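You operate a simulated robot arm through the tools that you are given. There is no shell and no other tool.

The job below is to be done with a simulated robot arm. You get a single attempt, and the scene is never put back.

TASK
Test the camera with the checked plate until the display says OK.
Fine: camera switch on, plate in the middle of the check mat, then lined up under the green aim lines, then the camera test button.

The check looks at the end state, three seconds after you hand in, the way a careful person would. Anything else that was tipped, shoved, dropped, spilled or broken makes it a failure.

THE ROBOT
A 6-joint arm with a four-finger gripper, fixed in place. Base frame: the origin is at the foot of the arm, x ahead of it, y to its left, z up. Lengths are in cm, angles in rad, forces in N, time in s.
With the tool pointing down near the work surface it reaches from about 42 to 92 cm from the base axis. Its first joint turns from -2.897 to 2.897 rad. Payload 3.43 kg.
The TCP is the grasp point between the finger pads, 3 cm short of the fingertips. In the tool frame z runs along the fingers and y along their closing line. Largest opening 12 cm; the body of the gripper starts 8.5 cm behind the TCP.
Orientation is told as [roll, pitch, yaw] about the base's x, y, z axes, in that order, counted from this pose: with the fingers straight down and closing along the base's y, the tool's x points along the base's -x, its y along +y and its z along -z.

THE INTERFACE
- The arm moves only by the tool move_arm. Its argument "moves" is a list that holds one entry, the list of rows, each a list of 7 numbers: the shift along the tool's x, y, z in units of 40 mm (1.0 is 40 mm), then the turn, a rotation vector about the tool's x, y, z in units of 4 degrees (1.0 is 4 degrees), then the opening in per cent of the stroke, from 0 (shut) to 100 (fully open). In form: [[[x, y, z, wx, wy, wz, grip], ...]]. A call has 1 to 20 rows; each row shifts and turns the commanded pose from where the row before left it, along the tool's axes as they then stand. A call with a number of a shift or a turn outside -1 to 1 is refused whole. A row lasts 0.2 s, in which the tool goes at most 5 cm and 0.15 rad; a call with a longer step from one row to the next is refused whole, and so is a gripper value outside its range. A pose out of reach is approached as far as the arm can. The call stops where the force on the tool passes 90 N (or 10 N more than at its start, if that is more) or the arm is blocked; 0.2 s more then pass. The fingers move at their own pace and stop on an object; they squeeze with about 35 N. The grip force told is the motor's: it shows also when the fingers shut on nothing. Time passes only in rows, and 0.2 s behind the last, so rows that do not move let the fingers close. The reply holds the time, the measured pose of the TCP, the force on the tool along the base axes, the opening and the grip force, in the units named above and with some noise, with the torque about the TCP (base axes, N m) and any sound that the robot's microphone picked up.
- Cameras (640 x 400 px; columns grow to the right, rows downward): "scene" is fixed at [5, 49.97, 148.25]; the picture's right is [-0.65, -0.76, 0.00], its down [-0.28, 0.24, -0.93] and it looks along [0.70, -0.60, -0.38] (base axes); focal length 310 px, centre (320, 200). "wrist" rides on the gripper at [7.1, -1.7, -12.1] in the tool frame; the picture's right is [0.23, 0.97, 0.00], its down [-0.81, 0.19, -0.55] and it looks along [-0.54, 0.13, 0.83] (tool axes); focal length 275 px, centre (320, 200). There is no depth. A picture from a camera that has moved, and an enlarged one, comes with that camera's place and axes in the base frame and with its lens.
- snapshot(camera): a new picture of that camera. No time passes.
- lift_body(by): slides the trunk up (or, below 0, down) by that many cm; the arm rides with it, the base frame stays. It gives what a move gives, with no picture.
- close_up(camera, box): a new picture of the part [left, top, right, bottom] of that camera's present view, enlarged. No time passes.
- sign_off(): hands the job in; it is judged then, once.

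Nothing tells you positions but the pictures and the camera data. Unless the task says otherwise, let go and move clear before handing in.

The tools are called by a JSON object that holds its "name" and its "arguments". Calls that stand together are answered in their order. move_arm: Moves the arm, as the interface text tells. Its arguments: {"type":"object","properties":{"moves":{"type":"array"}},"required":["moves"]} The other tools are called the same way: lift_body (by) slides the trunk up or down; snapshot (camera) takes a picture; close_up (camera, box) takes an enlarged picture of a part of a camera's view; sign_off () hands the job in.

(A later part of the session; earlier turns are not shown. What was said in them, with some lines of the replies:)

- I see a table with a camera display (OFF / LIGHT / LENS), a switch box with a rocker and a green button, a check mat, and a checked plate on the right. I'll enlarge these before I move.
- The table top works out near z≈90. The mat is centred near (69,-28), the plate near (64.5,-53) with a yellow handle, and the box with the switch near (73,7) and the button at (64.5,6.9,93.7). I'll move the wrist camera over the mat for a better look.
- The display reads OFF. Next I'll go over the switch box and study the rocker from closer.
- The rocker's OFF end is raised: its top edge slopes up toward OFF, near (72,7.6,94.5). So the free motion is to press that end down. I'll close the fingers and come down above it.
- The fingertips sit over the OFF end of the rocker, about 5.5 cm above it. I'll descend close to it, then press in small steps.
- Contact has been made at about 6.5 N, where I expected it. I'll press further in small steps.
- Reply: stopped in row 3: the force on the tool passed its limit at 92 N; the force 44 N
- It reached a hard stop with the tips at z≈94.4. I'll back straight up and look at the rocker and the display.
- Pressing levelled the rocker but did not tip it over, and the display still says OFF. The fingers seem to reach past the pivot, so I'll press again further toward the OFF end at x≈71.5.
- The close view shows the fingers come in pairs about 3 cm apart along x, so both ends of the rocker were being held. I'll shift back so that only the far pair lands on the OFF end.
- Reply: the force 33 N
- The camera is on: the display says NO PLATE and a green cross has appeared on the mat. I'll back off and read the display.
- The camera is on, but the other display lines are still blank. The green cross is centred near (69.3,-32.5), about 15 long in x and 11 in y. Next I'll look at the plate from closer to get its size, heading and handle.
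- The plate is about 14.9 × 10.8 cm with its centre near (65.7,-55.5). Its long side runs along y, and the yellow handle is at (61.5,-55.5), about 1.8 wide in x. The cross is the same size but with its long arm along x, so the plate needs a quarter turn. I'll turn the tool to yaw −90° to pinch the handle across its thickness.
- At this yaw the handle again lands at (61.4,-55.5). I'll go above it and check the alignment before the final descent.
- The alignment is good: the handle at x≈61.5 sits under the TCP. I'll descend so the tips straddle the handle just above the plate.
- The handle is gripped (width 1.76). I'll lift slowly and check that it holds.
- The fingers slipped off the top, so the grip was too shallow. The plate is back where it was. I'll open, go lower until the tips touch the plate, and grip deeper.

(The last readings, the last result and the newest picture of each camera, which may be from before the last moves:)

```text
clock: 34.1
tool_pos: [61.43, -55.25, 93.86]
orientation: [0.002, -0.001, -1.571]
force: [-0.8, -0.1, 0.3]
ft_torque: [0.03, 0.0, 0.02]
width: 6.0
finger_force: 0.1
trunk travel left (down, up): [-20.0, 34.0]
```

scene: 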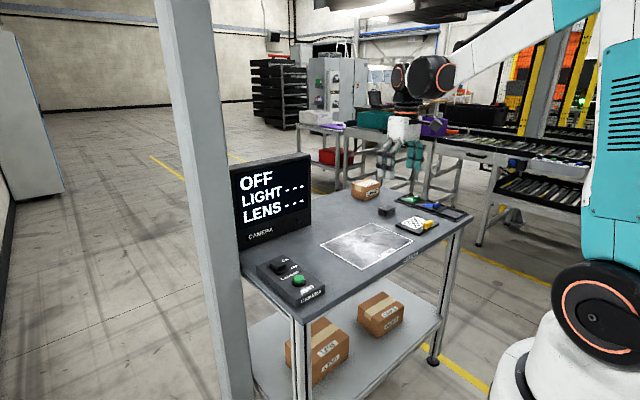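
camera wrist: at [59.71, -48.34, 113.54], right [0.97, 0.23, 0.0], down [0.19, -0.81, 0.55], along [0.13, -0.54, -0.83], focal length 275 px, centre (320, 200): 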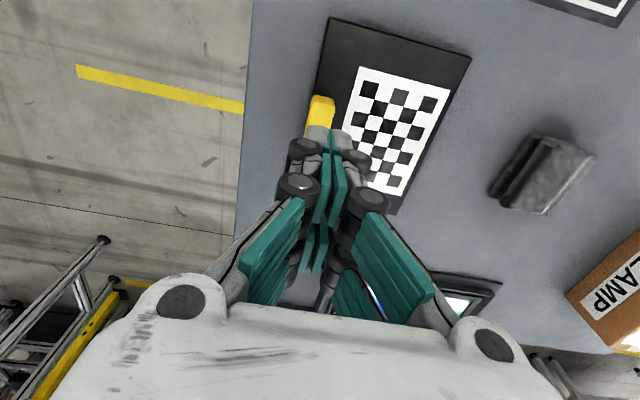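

{"name": "move_arm", "arguments": {"moves": [[[0, 0, 0.03, 0, 0, 0, 50], [0, 0, 0, 0, 0, 0, 50]]]}}

{"name": "close_up", "arguments": {"camera": "scene", "box": [390, 195, 454, 235]}}

{"name": "snapshot", "arguments": {"camera": "wrist"}}

```text
clock: 34.7
tool_pos: [61.41, -55.49, 93.85]
orientation: [0.005, 0.0, -1.571]
force: [0.1, 0.1, -0.4]
ft_torque: [-0.02, 0.02, 0.0]
width: 6.06
finger_force: 0.0
trunk travel left (down, up): [-20.0, 34.0]
```

```text
10.00 times, centred on (422, 215) of scene
camera zoom: at [5.0, 49.97, 148.25], right [-0.65, -0.76, 0.0], down [-0.28, 0.24, -0.93], along [0.7, -0.6, -0.38], focal length 3105 px, centre (-700, 50)
```

zoom: 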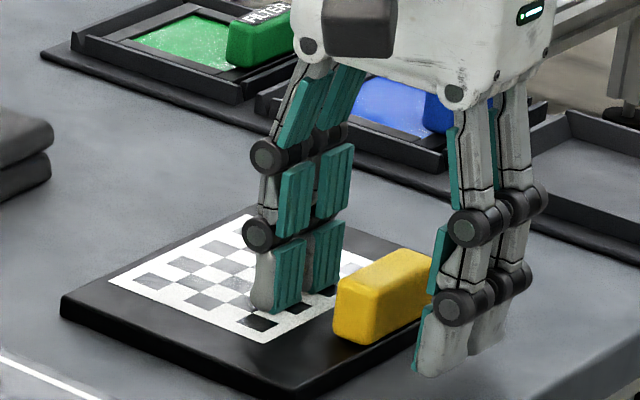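

```text
taken
camera wrist: at [59.67, -48.26, 105.91], right [0.97, 0.23, 0.0], down [0.19, -0.81, 0.55], along [0.13, -0.54, -0.83], focal length 275 px, centre (320, 200)
```

wrist: 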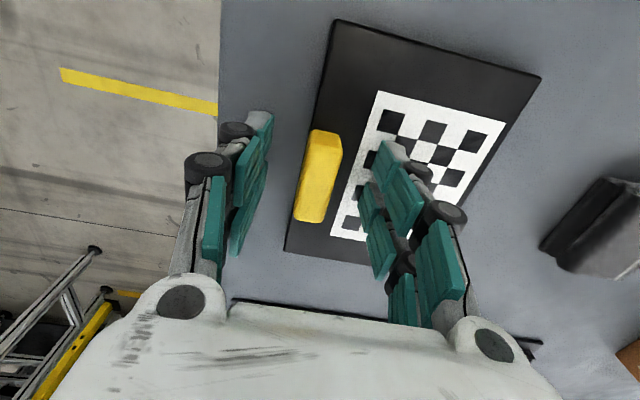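

The tips look right at the plate surface. I'll close here.

{"name": "move_arm", "arguments": {"moves": [[[0, 0, 0, 0, 0, 0, 30], [0, 0, 0, 0, 0, 0, 10], [0, 0, 0, 0, 0, 0, 0], [0, 0, 0, 0, 0, 0, 0], [0, 0, 0, 0, 0, 0, 0]]]}}

{"name": "move_arm", "arguments": {"moves": [[[0, 0, -0.05, 0, 0, 0, 0], [0, 0, -0.05, 0, 0, 0, 0], [0, 0, -0.1, 0, 0, 0, 0], [0, 0, -0.1, 0, 0, 0, 0], [0, 0, 0, 0, 0, 0, 0]]]}}

{"name": "close_up", "arguments": {"camera": "scene", "box": [380, 180, 476, 240]}}

```text
clock: 35.9
tool_pos: [61.23, -55.35, 93.94]
orientation: [0.006, 0.0, -1.572]
force: [-4.5, -2.1, 9.1]
ft_torque: [0.39, 0.18, 0.12]
width: 1.74
finger_force: 35.1
trunk travel left (down, up): [-20.0, 34.0]
```

```text
clock: 37.1
tool_pos: [61.48, -55.41, 95.1]
orientation: [0.005, 0.005, -1.569]
force: [0.3, 0.4, -4.1]
ft_torque: [0.03, 0.14, 0.03]
width: 1.8
finger_force: 35.4
trunk travel left (down, up): [-20.0, 34.0]
```

```text
6.67 times, centred on (428, 210) of scene
camera zoom: at [5.0, 49.97, 148.25], right [-0.65, -0.76, 0.0], down [-0.28, 0.24, -0.93], along [0.7, -0.6, -0.38], focal length 2070 px, centre (-400, 133)
```

zoom: 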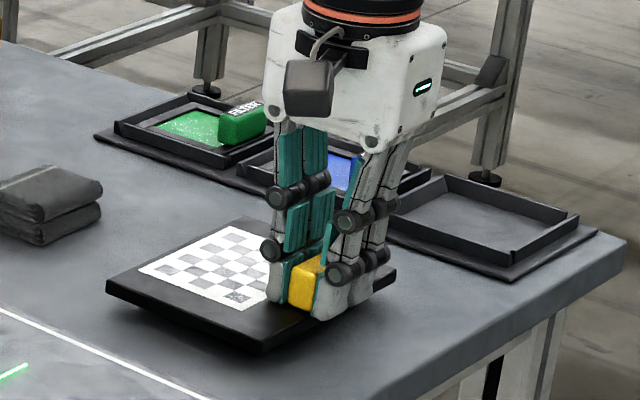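

It holds this time, with a load of about 4 N and the plate level. I'll raise it a bit more and check.

{"name": "move_arm", "arguments": {"moves": [[[0, 0, -0.2, 0, 0, 0, 0], [0, 0, -0.3, 0, 0, 0, 0], [0, 0, -0.3, 0, 0, 0, 0], [0, 0, -0.2, 0, 0, 0, 0], [0, 0, 0, 0, 0, 0, 0]]]}}

{"name": "snapshot", "arguments": {"camera": "wrist"}}

{"name": "close_up", "arguments": {"camera": "scene", "box": [340, 160, 468, 240]}}

```text
clock: 38.3
tool_pos: [61.42, -55.42, 99.18]
orientation: [0.005, 0.002, -1.57]
force: [-0.6, 0.0, -3.9]
ft_torque: [0.03, 0.15, 0.0]
width: 1.81
finger_force: 35.2
trunk travel left (down, up): [-20.0, 34.0]
```

```text
taken
camera wrist: at [59.81, -48.41, 111.23], right [0.97, 0.23, 0.0], down [0.19, -0.81, 0.55], along [0.13, -0.54, -0.83], focal length 275 px, centre (320, 200)
```

wrist: 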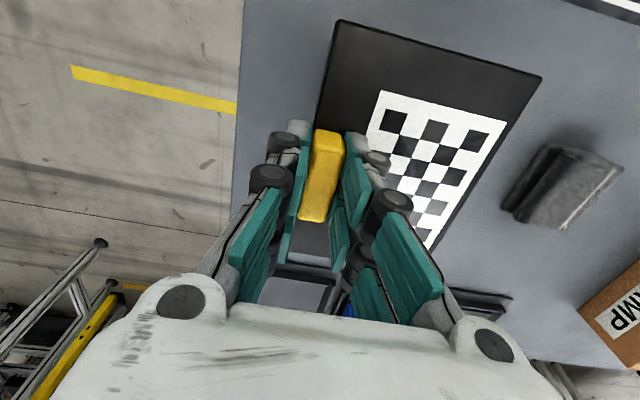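

```text
5.00 times, centred on (404, 200) of scene
camera zoom: at [5.0, 49.97, 148.25], right [-0.65, -0.76, 0.0], down [-0.28, 0.24, -0.93], along [0.7, -0.6, -0.38], focal length 1553 px, centre (-100, 200)
```

zoom: 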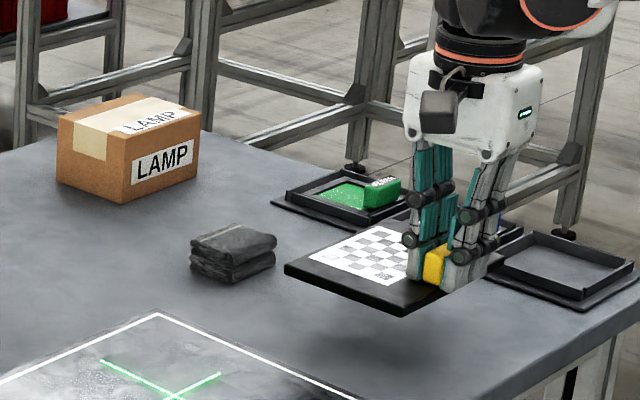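

The plate is held level. I'll carry it over the mat and then turn it back a quarter turn at height.

{"name": "move_arm", "arguments": {"moves": [[[0.3, 0.12, -0.1, 0, 0, 0, 0], [0.6, 0.24, -0.1, 0, 0, 0, 0], [0.7, 0.28, 0, 0, 0, 0, 0], [0.8, 0.32, 0, 0, 0, 0, 0], [0.8, 0.32, 0, 0, 0, 0, 0], [0.8, 0.32, 0, 0, 0, 0, 0], [0.7, 0.28, 0, 0, 0, 0, 0], [0.4, 0.16, 0, 0, 0, 0, 0], [0.25, 0.1, 0, 0, 0, 0, 0], [0, 0, 0, 0, 0, 0, 0]]]}}

{"name": "move_arm", "arguments": {"moves": [[[0, 0, 0, 0, 0, -0.5, 0], [0, 0, 0, 0, 0, -1, 0], [0, 0, 0, 0, 0, -1, 0], [0, 0, 0, 0, 0, -1, 0], [0, 0, 0, 0, 0, -1, 0], [0, 0, 0, 0, 0, -1, 0], [0, 0, 0, 0, 0, -1, 0], [0, 0, 0, 0, 0, -1, 0], [0, 0, 0, 0, 0, -1, 0], [0, 0, 0, 0, 0, -1, 0], [0, 0, 0, 0, 0, -1, 0], [0, 0, 0, 0, 0, -1, 0]]]}}

{"name": "move_arm", "arguments": {"moves": [[[0, 0, 0, 0, 0, -1, 0], [0, 0, 0, 0, 0, -1, 0], [0, 0, 0, 0, 0, -1, 0], [0, 0, 0, 0, 0, -1, 0], [0, 0, 0, 0, 0, -1, 0], [0, 0, 0, 0, 0, -1, 0], [0, 0, 0, 0, 0, -1, 0], [0, 0, 0, 0, 0, -1, 0], [0, 0, 0, 0, 0, -1, 0], [0, 0, 0, 0, 0, -1, 0], [0, 0, 0, 0, 0, -1, 0], [0, 0, 0, 0, 0, 0, 0]]]}}

{"name": "snapshot", "arguments": {"camera": "wrist"}}

{"name": "close_up", "arguments": {"camera": "scene", "box": [220, 150, 480, 312]}}

```text
clock: 40.5
tool_pos: [70.24, -34.05, 99.87]
orientation: [0.005, -0.001, -1.572]
force: [-0.2, 1.1, -4.6]
ft_torque: [0.02, 0.16, -0.01]
width: 1.81
finger_force: 35.3
trunk travel left (down, up): [-20.0, 34.0]
```

```text
clock: 43.1
tool_pos: [69.93, -33.95, 99.93]
orientation: [0.004, -0.001, -0.769]
force: [-0.6, 0.1, -4.3]
ft_torque: [-0.12, 0.11, 0.02]
width: 1.79
finger_force: 35.1
trunk travel left (down, up): [-20.0, 34.0]
```

```text
clock: 45.7
tool_pos: [70.03, -34.09, 99.88]
orientation: [-0.001, -0.004, -0.001]
force: [0.1, -0.3, -4.3]
ft_torque: [-0.16, -0.02, 0.0]
width: 1.8
finger_force: 34.4
trunk travel left (down, up): [-20.0, 34.0]
```

```text
taken
camera wrist: at [62.87, -35.81, 111.93], right [-0.23, 0.97, 0.0], down [0.81, 0.19, 0.56], along [0.54, 0.13, -0.83], focal length 275 px, centre (320, 200)
```

wrist: 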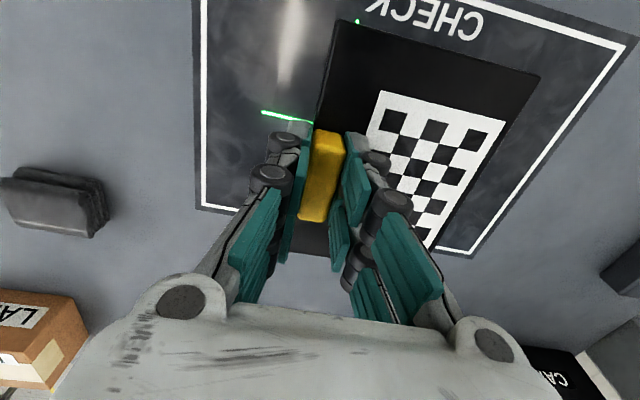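

```text
2.46 times, centred on (350, 231) of scene
camera zoom: at [5.0, 49.97, 148.25], right [-0.65, -0.76, 0.0], down [-0.28, 0.24, -0.93], along [0.7, -0.6, -0.38], focal length 764 px, centre (246, 124)
```

zoom: 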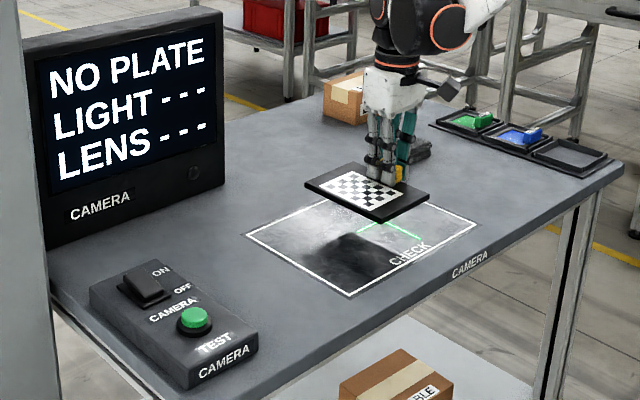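

The plate is now parallel to the cross. I'll lower it onto the middle of the mat and look at the display.

{"name": "move_arm", "arguments": {"moves": [[[0, 0.1, 0.25, 0, 0, 0, 0], [0, 0.1, 0.35, 0, 0, 0, 0], [0, 0, 0.35, 0, 0, 0, 0], [0, 0, 0.25, 0, 0, 0, 0], [0, 0, 0.15, 0, 0, 0, 0], [0, 0, 0.05, 0, 0, 0, 0], [0, 0, 0, 0, 0, 0, 0]]]}}

{"name": "move_arm", "arguments": {"moves": [[[0, 0, 0.03, 0, 0, 0, 0], [0, 0, 0, 0, 0, 0, 0]]]}}

{"name": "close_up", "arguments": {"camera": "scene", "box": [220, 150, 480, 312]}}

{"name": "snapshot", "arguments": {"camera": "wrist"}}

```text
clock: 47.3
tool_pos: [69.92, -33.35, 94.33]
orientation: [0.0, -0.005, 0.0]
force: [-1.0, 0.3, -5.3]
ft_torque: [-0.15, 0.03, -0.01]
width: 1.77
finger_force: 35.7
trunk travel left (down, up): [-20.0, 34.0]
```

```text
clock: 47.9
tool_pos: [69.93, -33.22, 94.11]
orientation: [0.0, -0.004, -0.001]
force: [-0.8, -0.5, -2.5]
ft_torque: [0.0, 0.14, 0.03]
width: 1.79
finger_force: 35.3
trunk travel left (down, up): [-20.0, 34.0]
```

```text
2.46 times, centred on (350, 231) of scene
camera zoom: at [5.0, 49.97, 148.25], right [-0.65, -0.76, 0.0], down [-0.28, 0.24, -0.93], along [0.7, -0.6, -0.38], focal length 764 px, centre (246, 124)
```

zoom: 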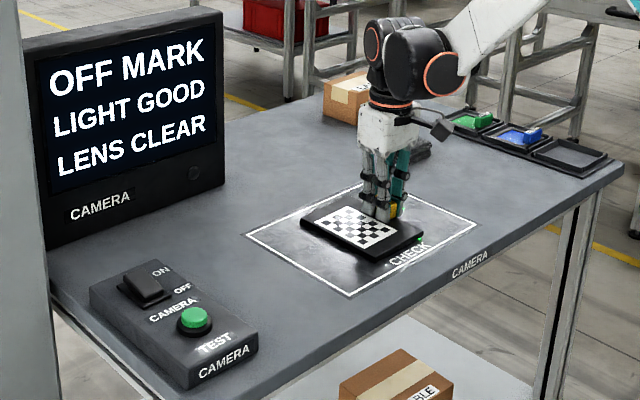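

```text
taken
camera wrist: at [62.72, -34.97, 106.2], right [-0.23, 0.97, 0.0], down [0.81, 0.19, 0.56], along [0.54, 0.13, -0.83], focal length 275 px, centre (320, 200)
```

wrist: 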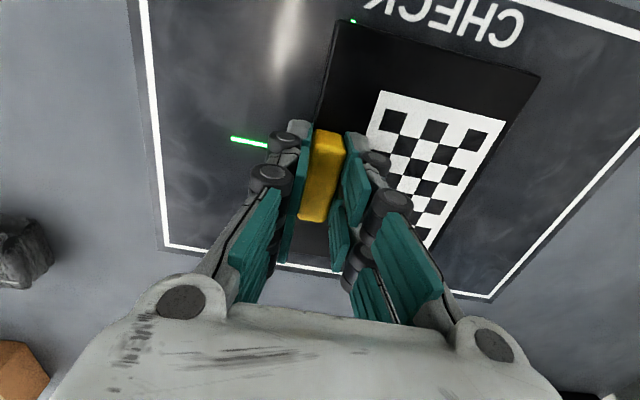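

The display now says OFF MARK, LIGHT GOOD and LENS CLEAR, so only the position is wrong. The cross lies about 4.65 cm toward −y, so I'll lift slightly, shift and set it down.

{"name": "move_arm", "arguments": {"moves": [[[0, 0, -0.15, 0, 0, 0, 0], [0, 0, -0.15, 0, 0, 0, 0], [0, -0.3, 0, 0, 0, 0, 0], [0, -0.4, 0, 0, 0, 0, 0], [0, -0.3, 0, 0, 0, 0, 0], [0, -0.1625, 0, 0, 0, 0, 0], [0, 0, 0, 0, 0, 0, 0], [0, 0, 0.15, 0, 0, 0, 0], [0, 0, 0.1, 0, 0, 0, 0], [0, 0, 0.04, 0, 0, 0, 0], [0, 0, 0, 0, 0, 0, 0]]]}}

{"name": "close_up", "arguments": {"camera": "scene", "box": [220, 150, 480, 312]}}

{"name": "close_up", "arguments": {"camera": "scene", "box": [320, 215, 416, 275]}}

{"name": "snapshot", "arguments": {"camera": "wrist"}}

```text
clock: 50.3
tool_pos: [70.02, -37.84, 94.15]
orientation: [0.001, -0.002, 0.002]
force: [-0.1, 0.6, -3.0]
ft_torque: [-0.07, 0.13, 0.03]
width: 1.77
finger_force: 34.3
trunk travel left (down, up): [-20.0, 34.0]
```

```text
2.46 times, centred on (350, 231) of scene
camera zoom: at [5.0, 49.97, 148.25], right [-0.65, -0.76, 0.0], down [-0.28, 0.24, -0.93], along [0.7, -0.6, -0.38], focal length 764 px, centre (246, 124)
```

zoom: 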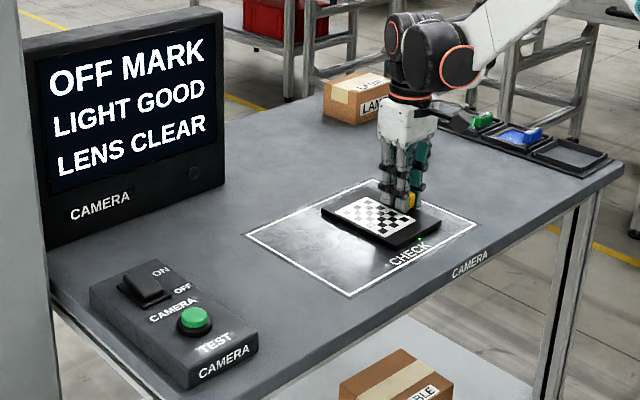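

```text
6.67 times, centred on (368, 245) of scene
camera zoom: at [5.0, 49.97, 148.25], right [-0.65, -0.76, 0.0], down [-0.28, 0.24, -0.93], along [0.7, -0.6, -0.38], focal length 2070 px, centre (0, -100)
```

zoom: 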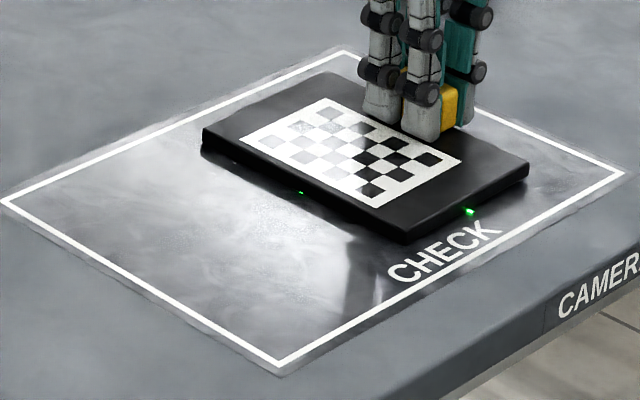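

```text
taken
camera wrist: at [62.84, -39.59, 106.2], right [-0.23, 0.97, 0.0], down [0.81, 0.19, 0.56], along [0.54, 0.13, -0.83], focal length 275 px, centre (320, 200)
```

wrist: 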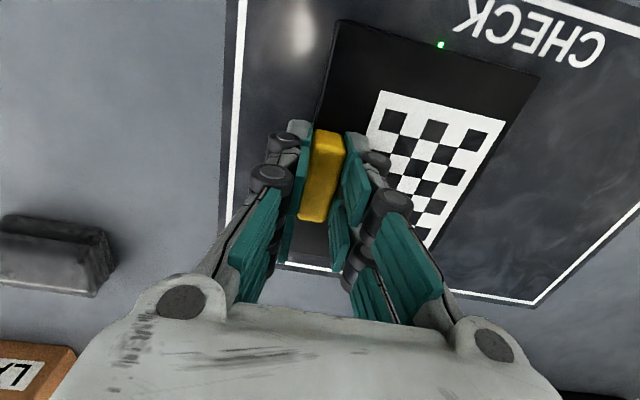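

The cross ends peek out at the middle of the plate's edges, so it's aligned to within a few millimetres, but the plate is still partly hanging from the gripper. I'll set it fully down, release and check.

{"name": "move_arm", "arguments": {"moves": [[[0, 0, 0.03, 0, 0, 0, 0], [0, 0, 0.02, 0, 0, 0, 0], [0, 0, 0, 0, 0, 0, 0], [0, 0, 0, 0, 0, 0, 20], [0, 0, 0, 0, 0, 0, 30], [0, 0, 0, 0, 0, 0, 30], [0, 0, -0.3, 0, 0, 0, 30], [0, 0, -0.5, 0, 0, 0, 40], [0, 0, -0.6, 0, 0, 0, 50], [0, 0, -0.6, 0, 0, 0, 60], [0, 0, 0, 0, 0, 0, 60]]]}}

{"name": "close_up", "arguments": {"camera": "scene", "box": [220, 150, 480, 312]}}

{"name": "close_up", "arguments": {"camera": "scene", "box": [320, 215, 416, 275]}}

{"name": "snapshot", "arguments": {"camera": "wrist"}}

```text
clock: 52.7
tool_pos: [70.08, -37.8, 102.07]
orientation: [0.0, -0.004, 0.0]
force: [-0.4, 0.0, -1.2]
ft_torque: [0.01, -0.01, 0.03]
width: 7.21
finger_force: 0.0
trunk travel left (down, up): [-20.0, 34.0]
```

```text
2.46 times, centred on (350, 231) of scene
camera zoom: at [5.0, 49.97, 148.25], right [-0.65, -0.76, 0.0], down [-0.28, 0.24, -0.93], along [0.7, -0.6, -0.38], focal length 764 px, centre (246, 124)
```

zoom: 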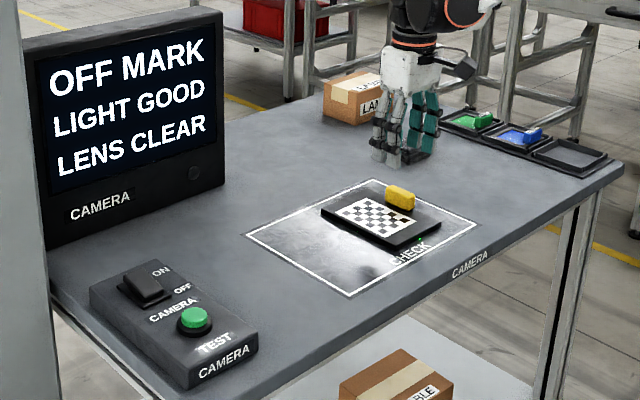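

```text
6.67 times, centred on (368, 245) of scene
camera zoom: at [5.0, 49.97, 148.25], right [-0.65, -0.76, 0.0], down [-0.28, 0.24, -0.93], along [0.7, -0.6, -0.38], focal length 2070 px, centre (0, -100)
```

zoom: 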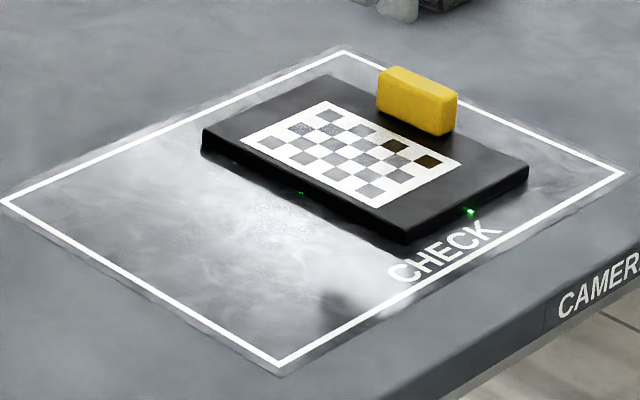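

```text
taken
camera wrist: at [62.94, -39.48, 114.2], right [-0.23, 0.97, 0.0], down [0.81, 0.19, 0.56], along [0.54, 0.13, -0.83], focal length 275 px, centre (320, 200)
```

wrist: 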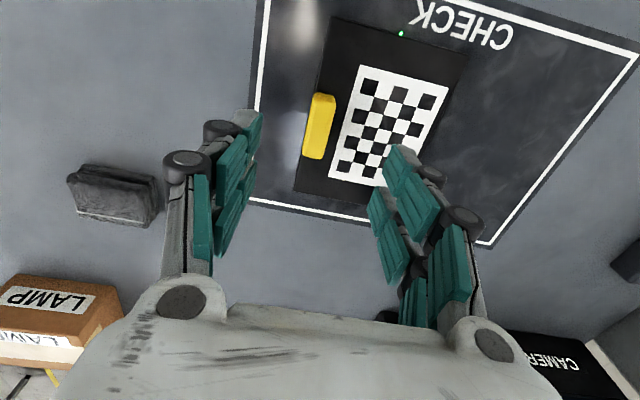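

The plate is flat but still reads OFF MARK. The cross end sticks out more at −x than at +y, so a small offset remains. I'll view the whole plate from above and measure it.

{"name": "move_arm", "arguments": {"moves": [[[0.3, 0.1, -0.3, 0, 0, 0, 100], [0.6, 0.2, -0.2, 0, 0, 0, 100], [0.7, 0.3, -0.2, 0, 0, 0, 100], [0.7, 0.3, -0.2, 0, 0, 0, 100], [0.5, 0.1, 0, 0, 0, 0, 100], [0.2, 0, 0, 0, 0, 0, 100], [0, 0, 0, 0, 0, 0, 100]]]}}

{"name": "snapshot", "arguments": {"camera": "wrist"}}

{"name": "close_up", "arguments": {"camera": "wrist", "box": [240, 110, 400, 260]}}

{"name": "close_up", "arguments": {"camera": "scene", "box": [345, 225, 409, 265]}}

```text
clock: 54.3
tool_pos: [58.02, -33.8, 105.71]
orientation: [0.001, -0.002, 0.0]
force: [0.6, 0.4, 0.2]
ft_torque: [-0.01, 0.0, 0.01]
width: 11.98
finger_force: 0.1
trunk travel left (down, up): [-20.0, 34.0]
```

```text
taken
camera wrist: at [50.88, -35.5, 117.78], right [-0.23, 0.97, 0.0], down [0.81, 0.19, 0.56], along [0.54, 0.13, -0.83], focal length 275 px, centre (320, 200)
```

wrist: 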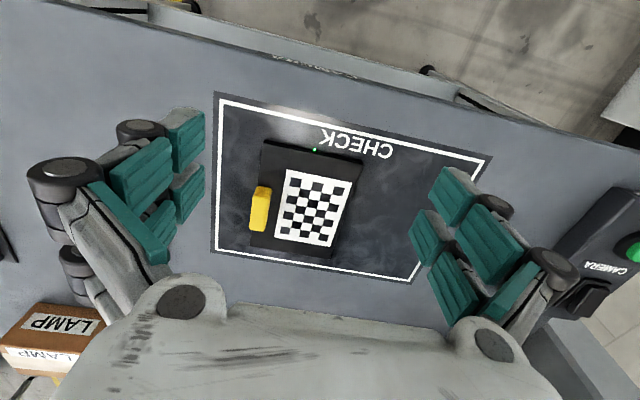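

```text
2.67 times, centred on (320, 185) of wrist
camera zoom: at [50.88, -35.5, 117.78], right [-0.23, 0.97, 0.0], down [0.81, 0.19, 0.56], along [0.54, 0.13, -0.83], focal length 734 px, centre (320, 240)
```

zoom: 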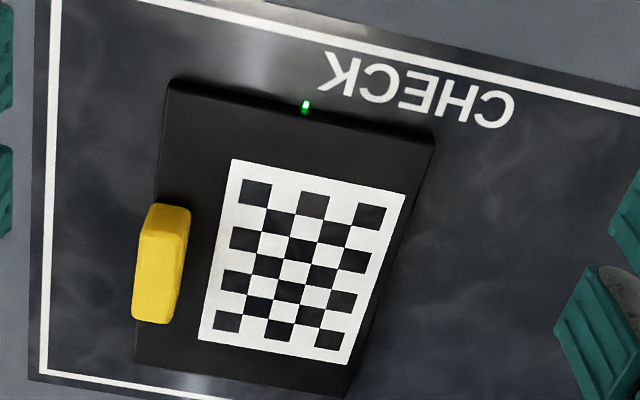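

```text
10.00 times, centred on (377, 245) of scene
camera zoom: at [5.0, 49.97, 148.25], right [-0.65, -0.76, 0.0], down [-0.28, 0.24, -0.93], along [0.7, -0.6, -0.38], focal length 3105 px, centre (-250, -250)
```

zoom: 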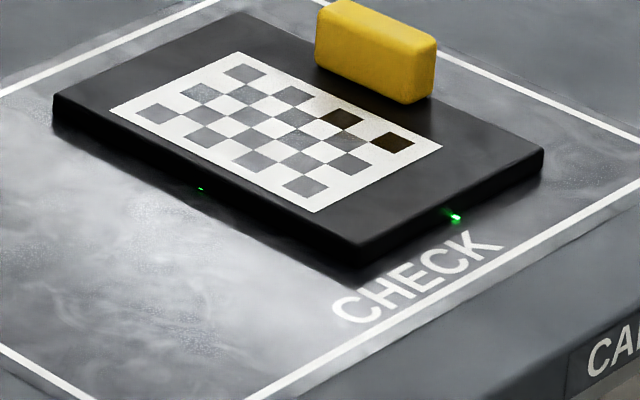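

{"name": "close_up", "arguments": {"camera": "scene", "box": [225, 150, 345, 225]}}

{"name": "snapshot", "arguments": {"camera": "scene"}}

```text
5.33 times, centred on (285, 188) of scene
camera zoom: at [5.0, 49.97, 148.25], right [-0.65, -0.76, 0.0], down [-0.28, 0.24, -0.93], along [0.7, -0.6, -0.38], focal length 1656 px, centre (507, 267)
```

zoom: 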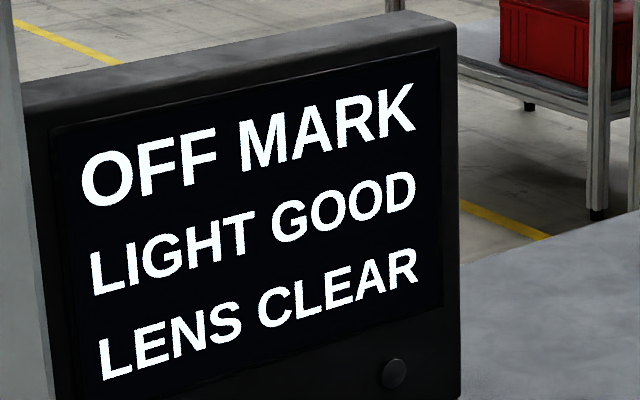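

```text
taken
```

scene: 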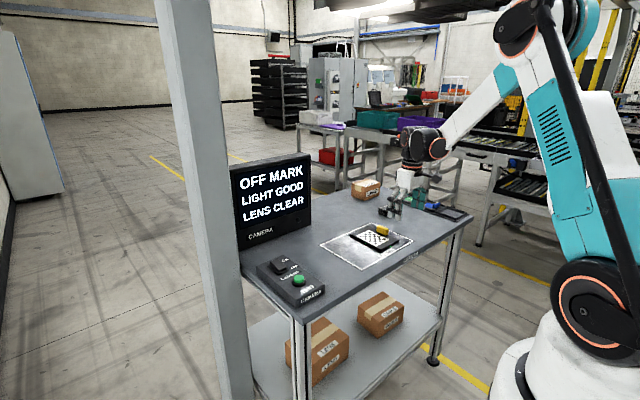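

The plate matches the cross to within about 2 mm and half a degree, yet it still reads OFF MARK. The checkered sticker's own centre is about 1.2 cm to the +y side of the cross, so the camera may want the checks centred instead. I'll regrip and slide in small steps while watching the display.

{"name": "move_arm", "arguments": {"moves": [[[-0.6, -0.2, 0.1, 0, 0, 0, 50], [-0.6, -0.2, 0.2, 0, 0, 0, 50], [-0.6, -0.2, 0.2, 0, 0, 0, 50], [-0.6, -0.2, 0.2, 0, 0, 0, 50], [-0.6, -0.2, 0.2, 0, 0, 0, 50], [0, 0, 0.3, 0, 0, 0, 50], [0, 0, 0, 0, 0, 0, 50]]]}}

{"name": "snapshot", "arguments": {"camera": "wrist"}}

```text
clock: 55.9
tool_pos: [70.03, -37.7, 100.62]
orientation: [-0.001, -0.003, 0.0]
force: [-0.2, -1.0, -0.4]
ft_torque: [-0.03, 0.0, -0.03]
width: 6.0
finger_force: 0.1
trunk travel left (down, up): [-20.0, 34.0]
```

```text
taken
camera wrist: at [62.82, -39.4, 112.72], right [-0.23, 0.97, 0.0], down [0.81, 0.19, 0.56], along [0.54, 0.13, -0.83], focal length 275 px, centre (320, 200)
```

wrist: 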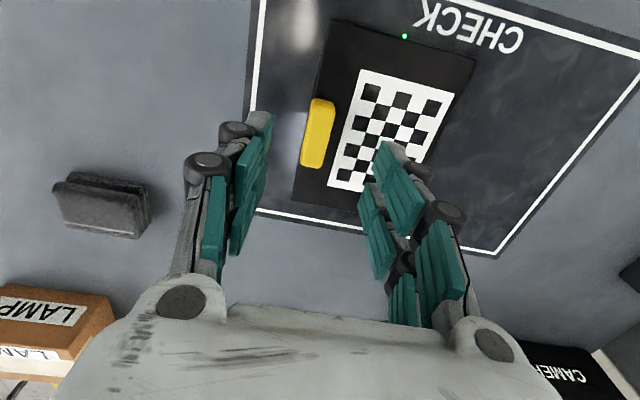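

{"name": "move_arm", "arguments": {"moves": [[[0, 0, 0.45, 0, 0, 0, 50], [0, 0, 0.45, 0, 0, 0, 50], [0, 0, 0.4, 0, 0, 0, 50], [0, 0, 0.25, 0, 0, 0, 50], [0, 0, 0.1, 0, 0, 0, 50], [0, 0, 0, 0, 0, 0, 50], [0, 0, 0, 0, 0, 0, 25], [0, 0, 0, 0, 0, 0, 0], [0, 0, 0, 0, 0, 0, 0], [0, 0, 0, 0, 0, 0, 0]]]}}

{"name": "move_arm", "arguments": {"moves": [[[0, -0.05, 0, 0, 0, 0, 0], [0, -0.05, 0, 0, 0, 0, 0], [0, 0, 0, 0, 0, 0, 0]]]}}

{"name": "close_up", "arguments": {"camera": "scene", "box": [220, 150, 420, 275]}}

{"name": "move_arm", "arguments": {"moves": [[[0, -0.05, 0, 0, 0, 0, 0], [0, -0.05, 0, 0, 0, 0, 0], [0, 0, 0, 0, 0, 0, 0]]]}}

{"name": "close_up", "arguments": {"camera": "scene", "box": [220, 150, 420, 275]}}

{"name": "move_arm", "arguments": {"moves": [[[0, -0.05, 0, 0, 0, 0, 0], [0, -0.05, 0, 0, 0, 0, 0], [0, 0, 0, 0, 0, 0, 0]]]}}

{"name": "close_up", "arguments": {"camera": "scene", "box": [220, 150, 420, 275]}}

```text
clock: 58.1
tool_pos: [70.03, -37.82, 94.19]
orientation: [-0.001, -0.003, -0.001]
force: [-0.7, -0.7, -0.5]
ft_torque: [-0.03, -0.11, 0.02]
width: 1.79
finger_force: 34.6
trunk travel left (down, up): [-20.0, 34.0]
```

```text
clock: 58.9
tool_pos: [69.97, -38.16, 94.19]
orientation: [0.002, -0.003, 0.0]
force: [1.3, -0.1, 0.3]
ft_torque: [-0.16, -0.01, 0.02]
width: 1.77
finger_force: 35.3
trunk travel left (down, up): [-20.0, 34.0]
```

```text
3.20 times, centred on (320, 212) of scene
camera zoom: at [5.0, 49.97, 148.25], right [-0.65, -0.76, 0.0], down [-0.28, 0.24, -0.93], along [0.7, -0.6, -0.38], focal length 994 px, centre (320, 160)
```

zoom: 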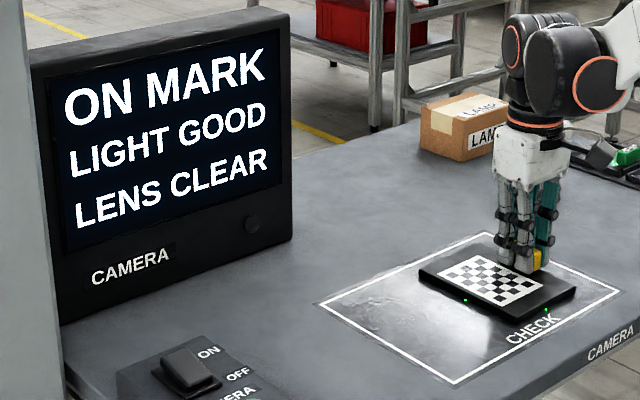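

```text
clock: 59.7
tool_pos: [70.25, -38.65, 94.29]
orientation: [0.002, -0.005, 0.0]
force: [0.1, 0.4, -0.7]
ft_torque: [0.01, -0.03, -0.01]
width: 1.79
finger_force: 35.3
trunk travel left (down, up): [-20.0, 34.0]
```

```text
3.20 times, centred on (320, 212) of scene
camera zoom: at [5.0, 49.97, 148.25], right [-0.65, -0.76, 0.0], down [-0.28, 0.24, -0.93], along [0.7, -0.6, -0.38], focal length 994 px, centre (320, 160)
```

zoom: 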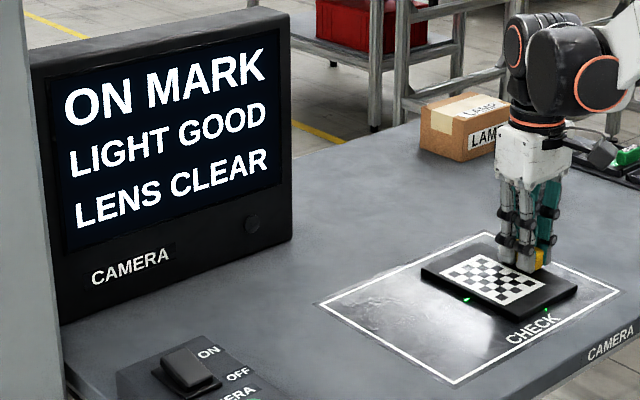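

```text
clock: 60.5
tool_pos: [70.16, -39.11, 94.26]
orientation: [0.002, -0.003, 0.0]
force: [-0.6, -0.1, -0.6]
ft_torque: [-0.09, -0.06, 0.01]
width: 1.8
finger_force: 35.1
trunk travel left (down, up): [-20.0, 34.0]
```

```text
3.20 times, centred on (320, 212) of scene
camera zoom: at [5.0, 49.97, 148.25], right [-0.65, -0.76, 0.0], down [-0.28, 0.24, -0.93], along [0.7, -0.6, -0.38], focal length 994 px, centre (320, 160)
```

zoom: 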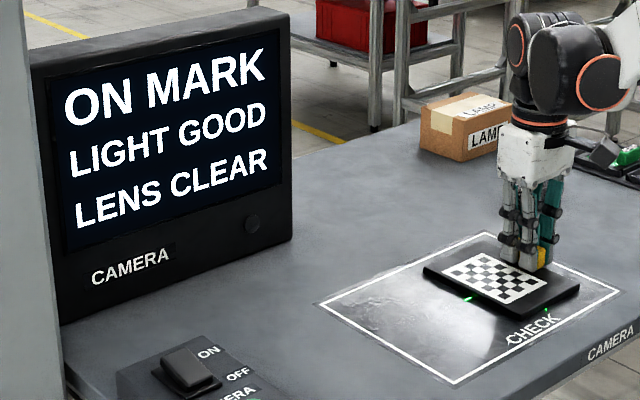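

The display says ON MARK, and the checks are now centred on the cross. I'll release gently, rise and confirm.

{"name": "move_arm", "arguments": {"moves": [[[0, 0, 0.03, 0, 0, 0, 0], [0, 0, 0, 0, 0, 0, 0], [0, 0, 0, 0, 0, 0, 20], [0, 0, 0, 0, 0, 0, 30], [0, 0, 0, 0, 0, 0, 30], [0, 0, -0.3, 0, 0, 0, 30], [0, 0, -0.5, 0, 0, 0, 30], [0, 0, -0.7, 0, 0, 0, 30], [0, 0, -0.8, 0, 0, 0, 30], [0, 0, -0.8, 0, 0, 0, 30], [0, 0, 0, 0, 0, 0, 30]]]}}

{"name": "close_up", "arguments": {"camera": "scene", "box": [220, 150, 420, 275]}}

{"name": "snapshot", "arguments": {"camera": "wrist"}}

```text
clock: 62.9
tool_pos: [69.95, -39.15, 106.58]
orientation: [-0.001, -0.004, 0.0]
force: [0.7, 0.0, -0.5]
ft_torque: [-0.01, 0.0, 0.02]
width: 3.6
finger_force: 0.1
trunk travel left (down, up): [-20.0, 34.0]
```

```text
3.20 times, centred on (320, 212) of scene
camera zoom: at [5.0, 49.97, 148.25], right [-0.65, -0.76, 0.0], down [-0.28, 0.24, -0.93], along [0.7, -0.6, -0.38], focal length 994 px, centre (320, 160)
```

zoom: 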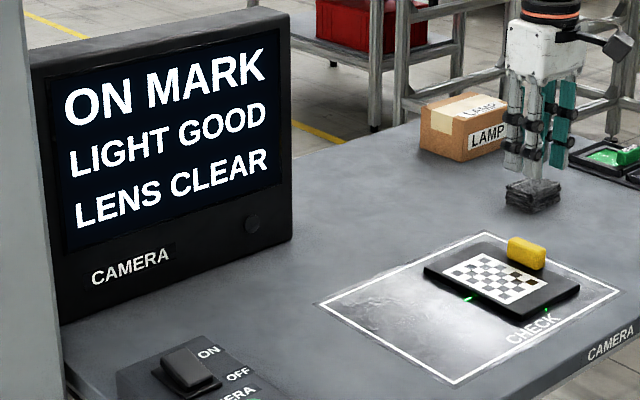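

```text
taken
camera wrist: at [62.8, -40.83, 118.55], right [-0.23, 0.97, 0.0], down [0.81, 0.19, 0.56], along [0.54, 0.13, -0.83], focal length 275 px, centre (320, 200)
```

wrist: 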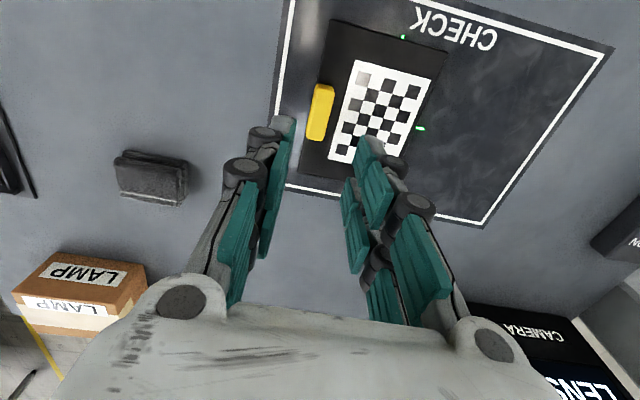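

It's still ON MARK with the plate free. Next is the test button at (64.6,6.8): I'll close the fingers and go above it, with the far finger pair over the button.

{"name": "move_arm", "arguments": {"moves": [[[0.134, 0.5, 0, 0, 0, 0, 0], [0.134, 0.9, 0, 0, 0, 0, 0], [0.134, 0.9, 0, 0, 0, 0, 0], [0.134, 0.95, 0, 0, 0, 0, 0], [0.134, 0.95, 0, 0, 0, 0, 0], [0.134, 0.95, 0, 0, 0, 0, 0], [0.134, 0.95, 0, 0, 0, 0, 0], [0.134, 0.95, 0, 0, 0, 0, 0], [0.134, 0.95, 0, 0, 0, 0, 0], [0.134, 0.95, 0, 0, 0, 0, 0], [0.134, 0.95, 0, 0, 0, 0, 0], [0.134, 0.9, 0, 0, 0, 0, 0], [0.134, 0.7, 0, 0, 0, 0, 0], [0, 0, 0, 0, 0, 0, 0]]]}}

{"name": "snapshot", "arguments": {"camera": "wrist"}}

{"name": "close_up", "arguments": {"camera": "scene", "box": [220, 150, 420, 315]}}

```text
clock: 65.9
tool_pos: [62.7, 7.29, 106.34]
orientation: [0.0, -0.005, -0.001]
force: [0.1, -0.3, 0.0]
ft_torque: [-0.06, 0.04, 0.0]
width: 0.0
finger_force: 33.0
trunk travel left (down, up): [-20.0, 34.0]
```

```text
taken
camera wrist: at [55.53, 5.56, 118.41], right [-0.23, 0.97, 0.0], down [0.81, 0.19, 0.56], along [0.54, 0.13, -0.83], focal length 275 px, centre (320, 200)
```

wrist: 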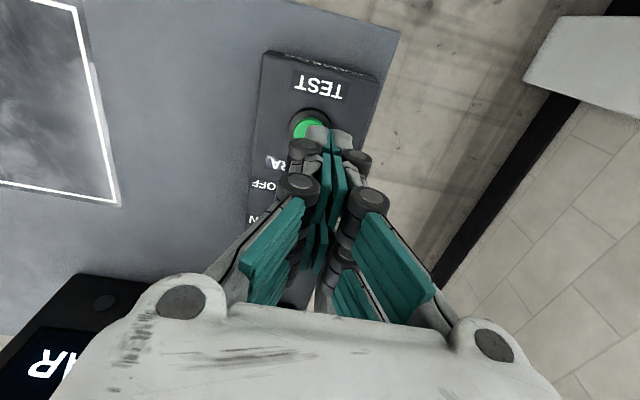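

```text
2.42 times, centred on (320, 232) of scene
camera zoom: at [5.0, 49.97, 148.25], right [-0.65, -0.76, 0.0], down [-0.28, 0.24, -0.93], along [0.7, -0.6, -0.38], focal length 753 px, centre (320, 121)
```

zoom: 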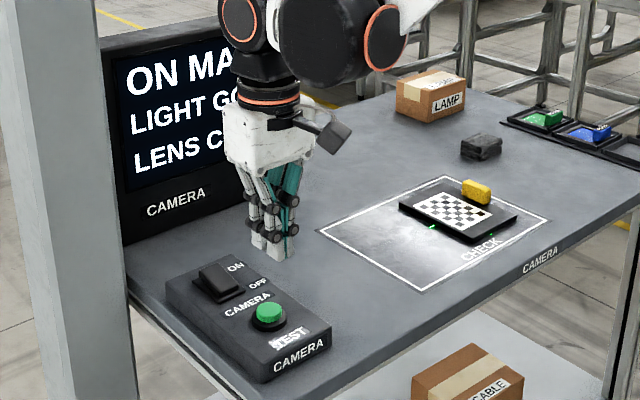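

{"name": "move_arm", "arguments": {"moves": [[[-0.1, -0.13, 0.4, 0, 0, 0, 0], [0, 0, 0.6, 0, 0, 0, 0], [0, 0, 0.6, 0, 0, 0, 0], [0, 0, 0.4, 0, 0, 0, 0], [0, 0, 0.1, 0, 0, 0, 0], [0, 0, 0, 0, 0, 0, 0]]]}}

{"name": "close_up", "arguments": {"camera": "scene", "box": [260, 245, 324, 285]}}

```text
clock: 67.3
tool_pos: [63.29, 6.38, 98.2]
orientation: [0.0, -0.004, -0.001]
force: [-0.4, 1.0, 0.1]
ft_torque: [0.02, -0.04, 0.0]
width: 0.0
finger_force: 33.8
trunk travel left (down, up): [-20.0, 34.0]
```

```text
10.00 times, centred on (292, 265) of scene
camera zoom: at [5.0, 49.97, 148.25], right [-0.65, -0.76, 0.0], down [-0.28, 0.24, -0.93], along [0.7, -0.6, -0.38], focal length 3105 px, centre (600, -450)
```

zoom: 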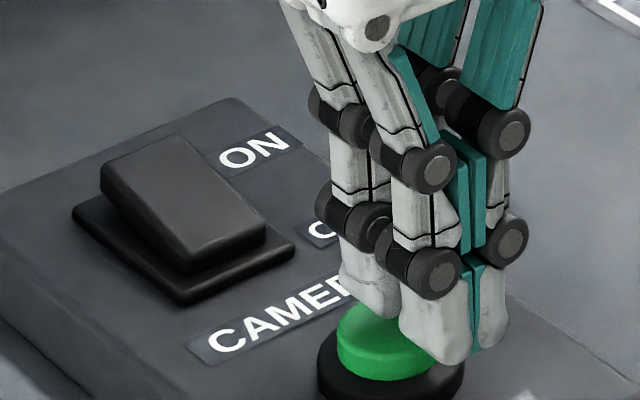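

{"name": "move_arm", "arguments": {"moves": [[[0.09, 0.08, 0.05, 0, 0, 0, 0], [0, 0, 0.06, 0, 0, 0, 0], [0, 0, 0, 0, 0, 0, 0]]]}}

{"name": "move_arm", "arguments": {"moves": [[[0, 0, 0.05, 0, 0, 0, 0], [0, 0, 0.05, 0, 0, 0, 0], [0, 0, 0, 0, 0, 0, 0]]]}}

{"name": "close_up", "arguments": {"camera": "scene", "box": [220, 150, 420, 315]}}

```text
clock: 68.1
tool_pos: [63.0, 6.78, 97.67]
orientation: [0.0, -0.003, 0.0]
force: [0.6, 0.0, -0.2]
ft_torque: [0.01, 0.03, 0.0]
width: 0.03
finger_force: 32.8
trunk travel left (down, up): [-20.0, 34.0]
```

```text
clock: 68.9
tool_pos: [63.15, 6.83, 97.27]
orientation: [-0.001, -0.004, -0.001]
force: [0.6, 0.3, 0.6]
ft_torque: [-0.02, -0.04, -0.01]
width: 0.61
finger_force: 33.2
trunk travel left (down, up): [-20.0, 34.0]
```

```text
2.42 times, centred on (320, 232) of scene
camera zoom: at [5.0, 49.97, 148.25], right [-0.65, -0.76, 0.0], down [-0.28, 0.24, -0.93], along [0.7, -0.6, -0.38], focal length 753 px, centre (320, 121)
```

zoom: 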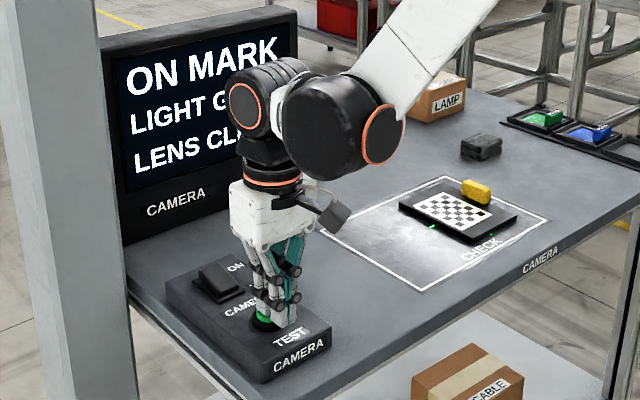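

Contact is just starting. I'll press on in small steps.

{"name": "move_arm", "arguments": {"moves": [[[0, 0, 0.05, 0, 0, 0, 0], [0, 0, 0.03, 0, 0, 0, 0], [0, 0, 0, 0, 0, 0, 0]]]}}

{"name": "close_up", "arguments": {"camera": "scene", "box": [220, 150, 420, 315]}}

```text
clock: 69.7
tool_pos: [63.09, 6.83, 97.01]
orientation: [0.001, -0.003, 0.001]
force: [-2.1, -1.4, 2.2]
ft_torque: [-0.02, 0.0, 0.0]
width: 0.62
finger_force: 33.3
trunk travel left (down, up): [-20.0, 34.0]
heard: click
```

```text
2.42 times, centred on (320, 232) of scene
camera zoom: at [5.0, 49.97, 148.25], right [-0.65, -0.76, 0.0], down [-0.28, 0.24, -0.93], along [0.7, -0.6, -0.38], focal length 753 px, centre (320, 121)
```

zoom: 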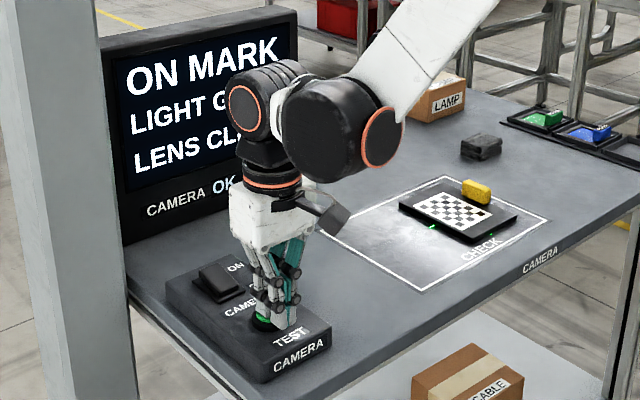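

I heard a click, and "OK" has appeared on the display's lower line. I'll back straight up, move clear and read the display.

{"name": "move_arm", "arguments": {"moves": [[[0, 0, -0.3, 0, 0, 0, 0], [0, 0, -0.6, 0, 0, 0, 0], [0, 0, -0.9, 0, 0, 0, 0], [0.3, 0, -0.9, 0, 0, 0, 0], [0.8, 0, -0.8, 0, 0, 0, 0], [0.9, 0, -0.6, 0, 0, 0, 0], [0.9, 0, -0.3, 0, 0, 0, 0], [0, 0, 0, 0, 0, 0, 0]]]}}

{"name": "close_up", "arguments": {"camera": "scene", "box": [220, 150, 420, 315]}}

{"name": "snapshot", "arguments": {"camera": "scene"}}

```text
clock: 71.5
tool_pos: [51.06, 6.42, 114.77]
orientation: [0.0, -0.005, 0.001]
force: [-0.2, 0.3, 0.0]
ft_torque: [0.0, 0.01, 0.01]
width: 0.02
finger_force: 33.1
trunk travel left (down, up): [-20.0, 34.0]
```

```text
2.42 times, centred on (320, 232) of scene
camera zoom: at [5.0, 49.97, 148.25], right [-0.65, -0.76, 0.0], down [-0.28, 0.24, -0.93], along [0.7, -0.6, -0.38], focal length 753 px, centre (320, 121)
```

zoom: 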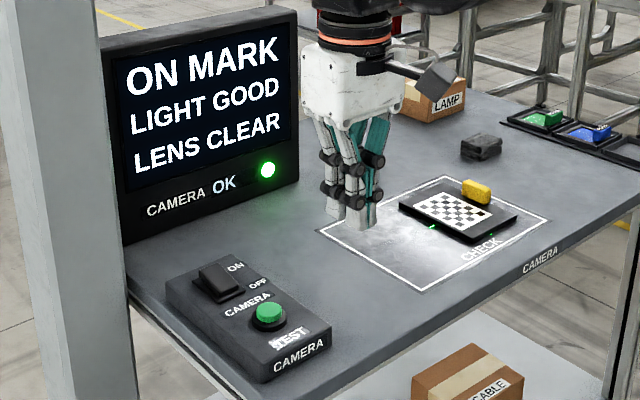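

```text
taken
```

scene: 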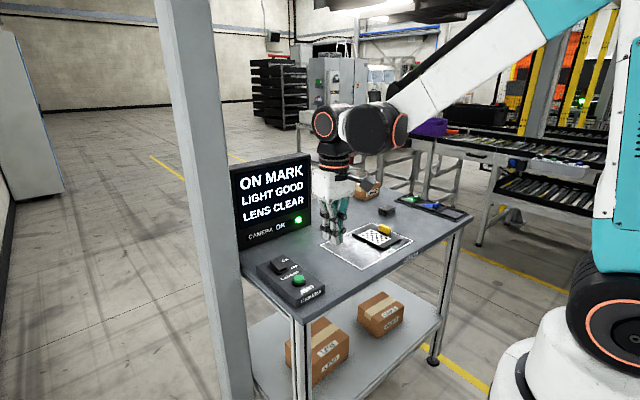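

The display reads ON MARK, LIGHT GOOD and LENS CLEAR, with OK and the green lamp lit. The plate is free on the mat, the rest of the table looks unchanged, and the arm is clear, so I'm handing in.

{"name": "sign_off", "arguments": {}}

```text
The job is handed in.
```

The camera test passed: the display shows OK with the green lamp lit, along with ON MARK, LIGHT GOOD and LENS CLEAR. I've handed the job in; the check's verdict hasn't come back.

- **Switch:** The camera is on. The first press only levelled the rocker and hit the 90 N force limit. A second press further toward the OFF end switched it on.
- **Plate:** It lies flat on the check mat, lined up under the aim lines. I set it down in the middle of the mat first. The aim lines are about 4.5 cm to the right of the middle (seen from the arm), so it ends up off-centre. The first grip slipped off the handle and the plate stayed put, so I gripped lower and turned it a quarter turn to match the lines. The display only accepted it once the checks, not the plate's edges, were centred on the cross.
- **Test button:** One light press gave a click and the OK.

I saw nothing else on the table moved or tipped, and the gripper is empty and clear of everything.
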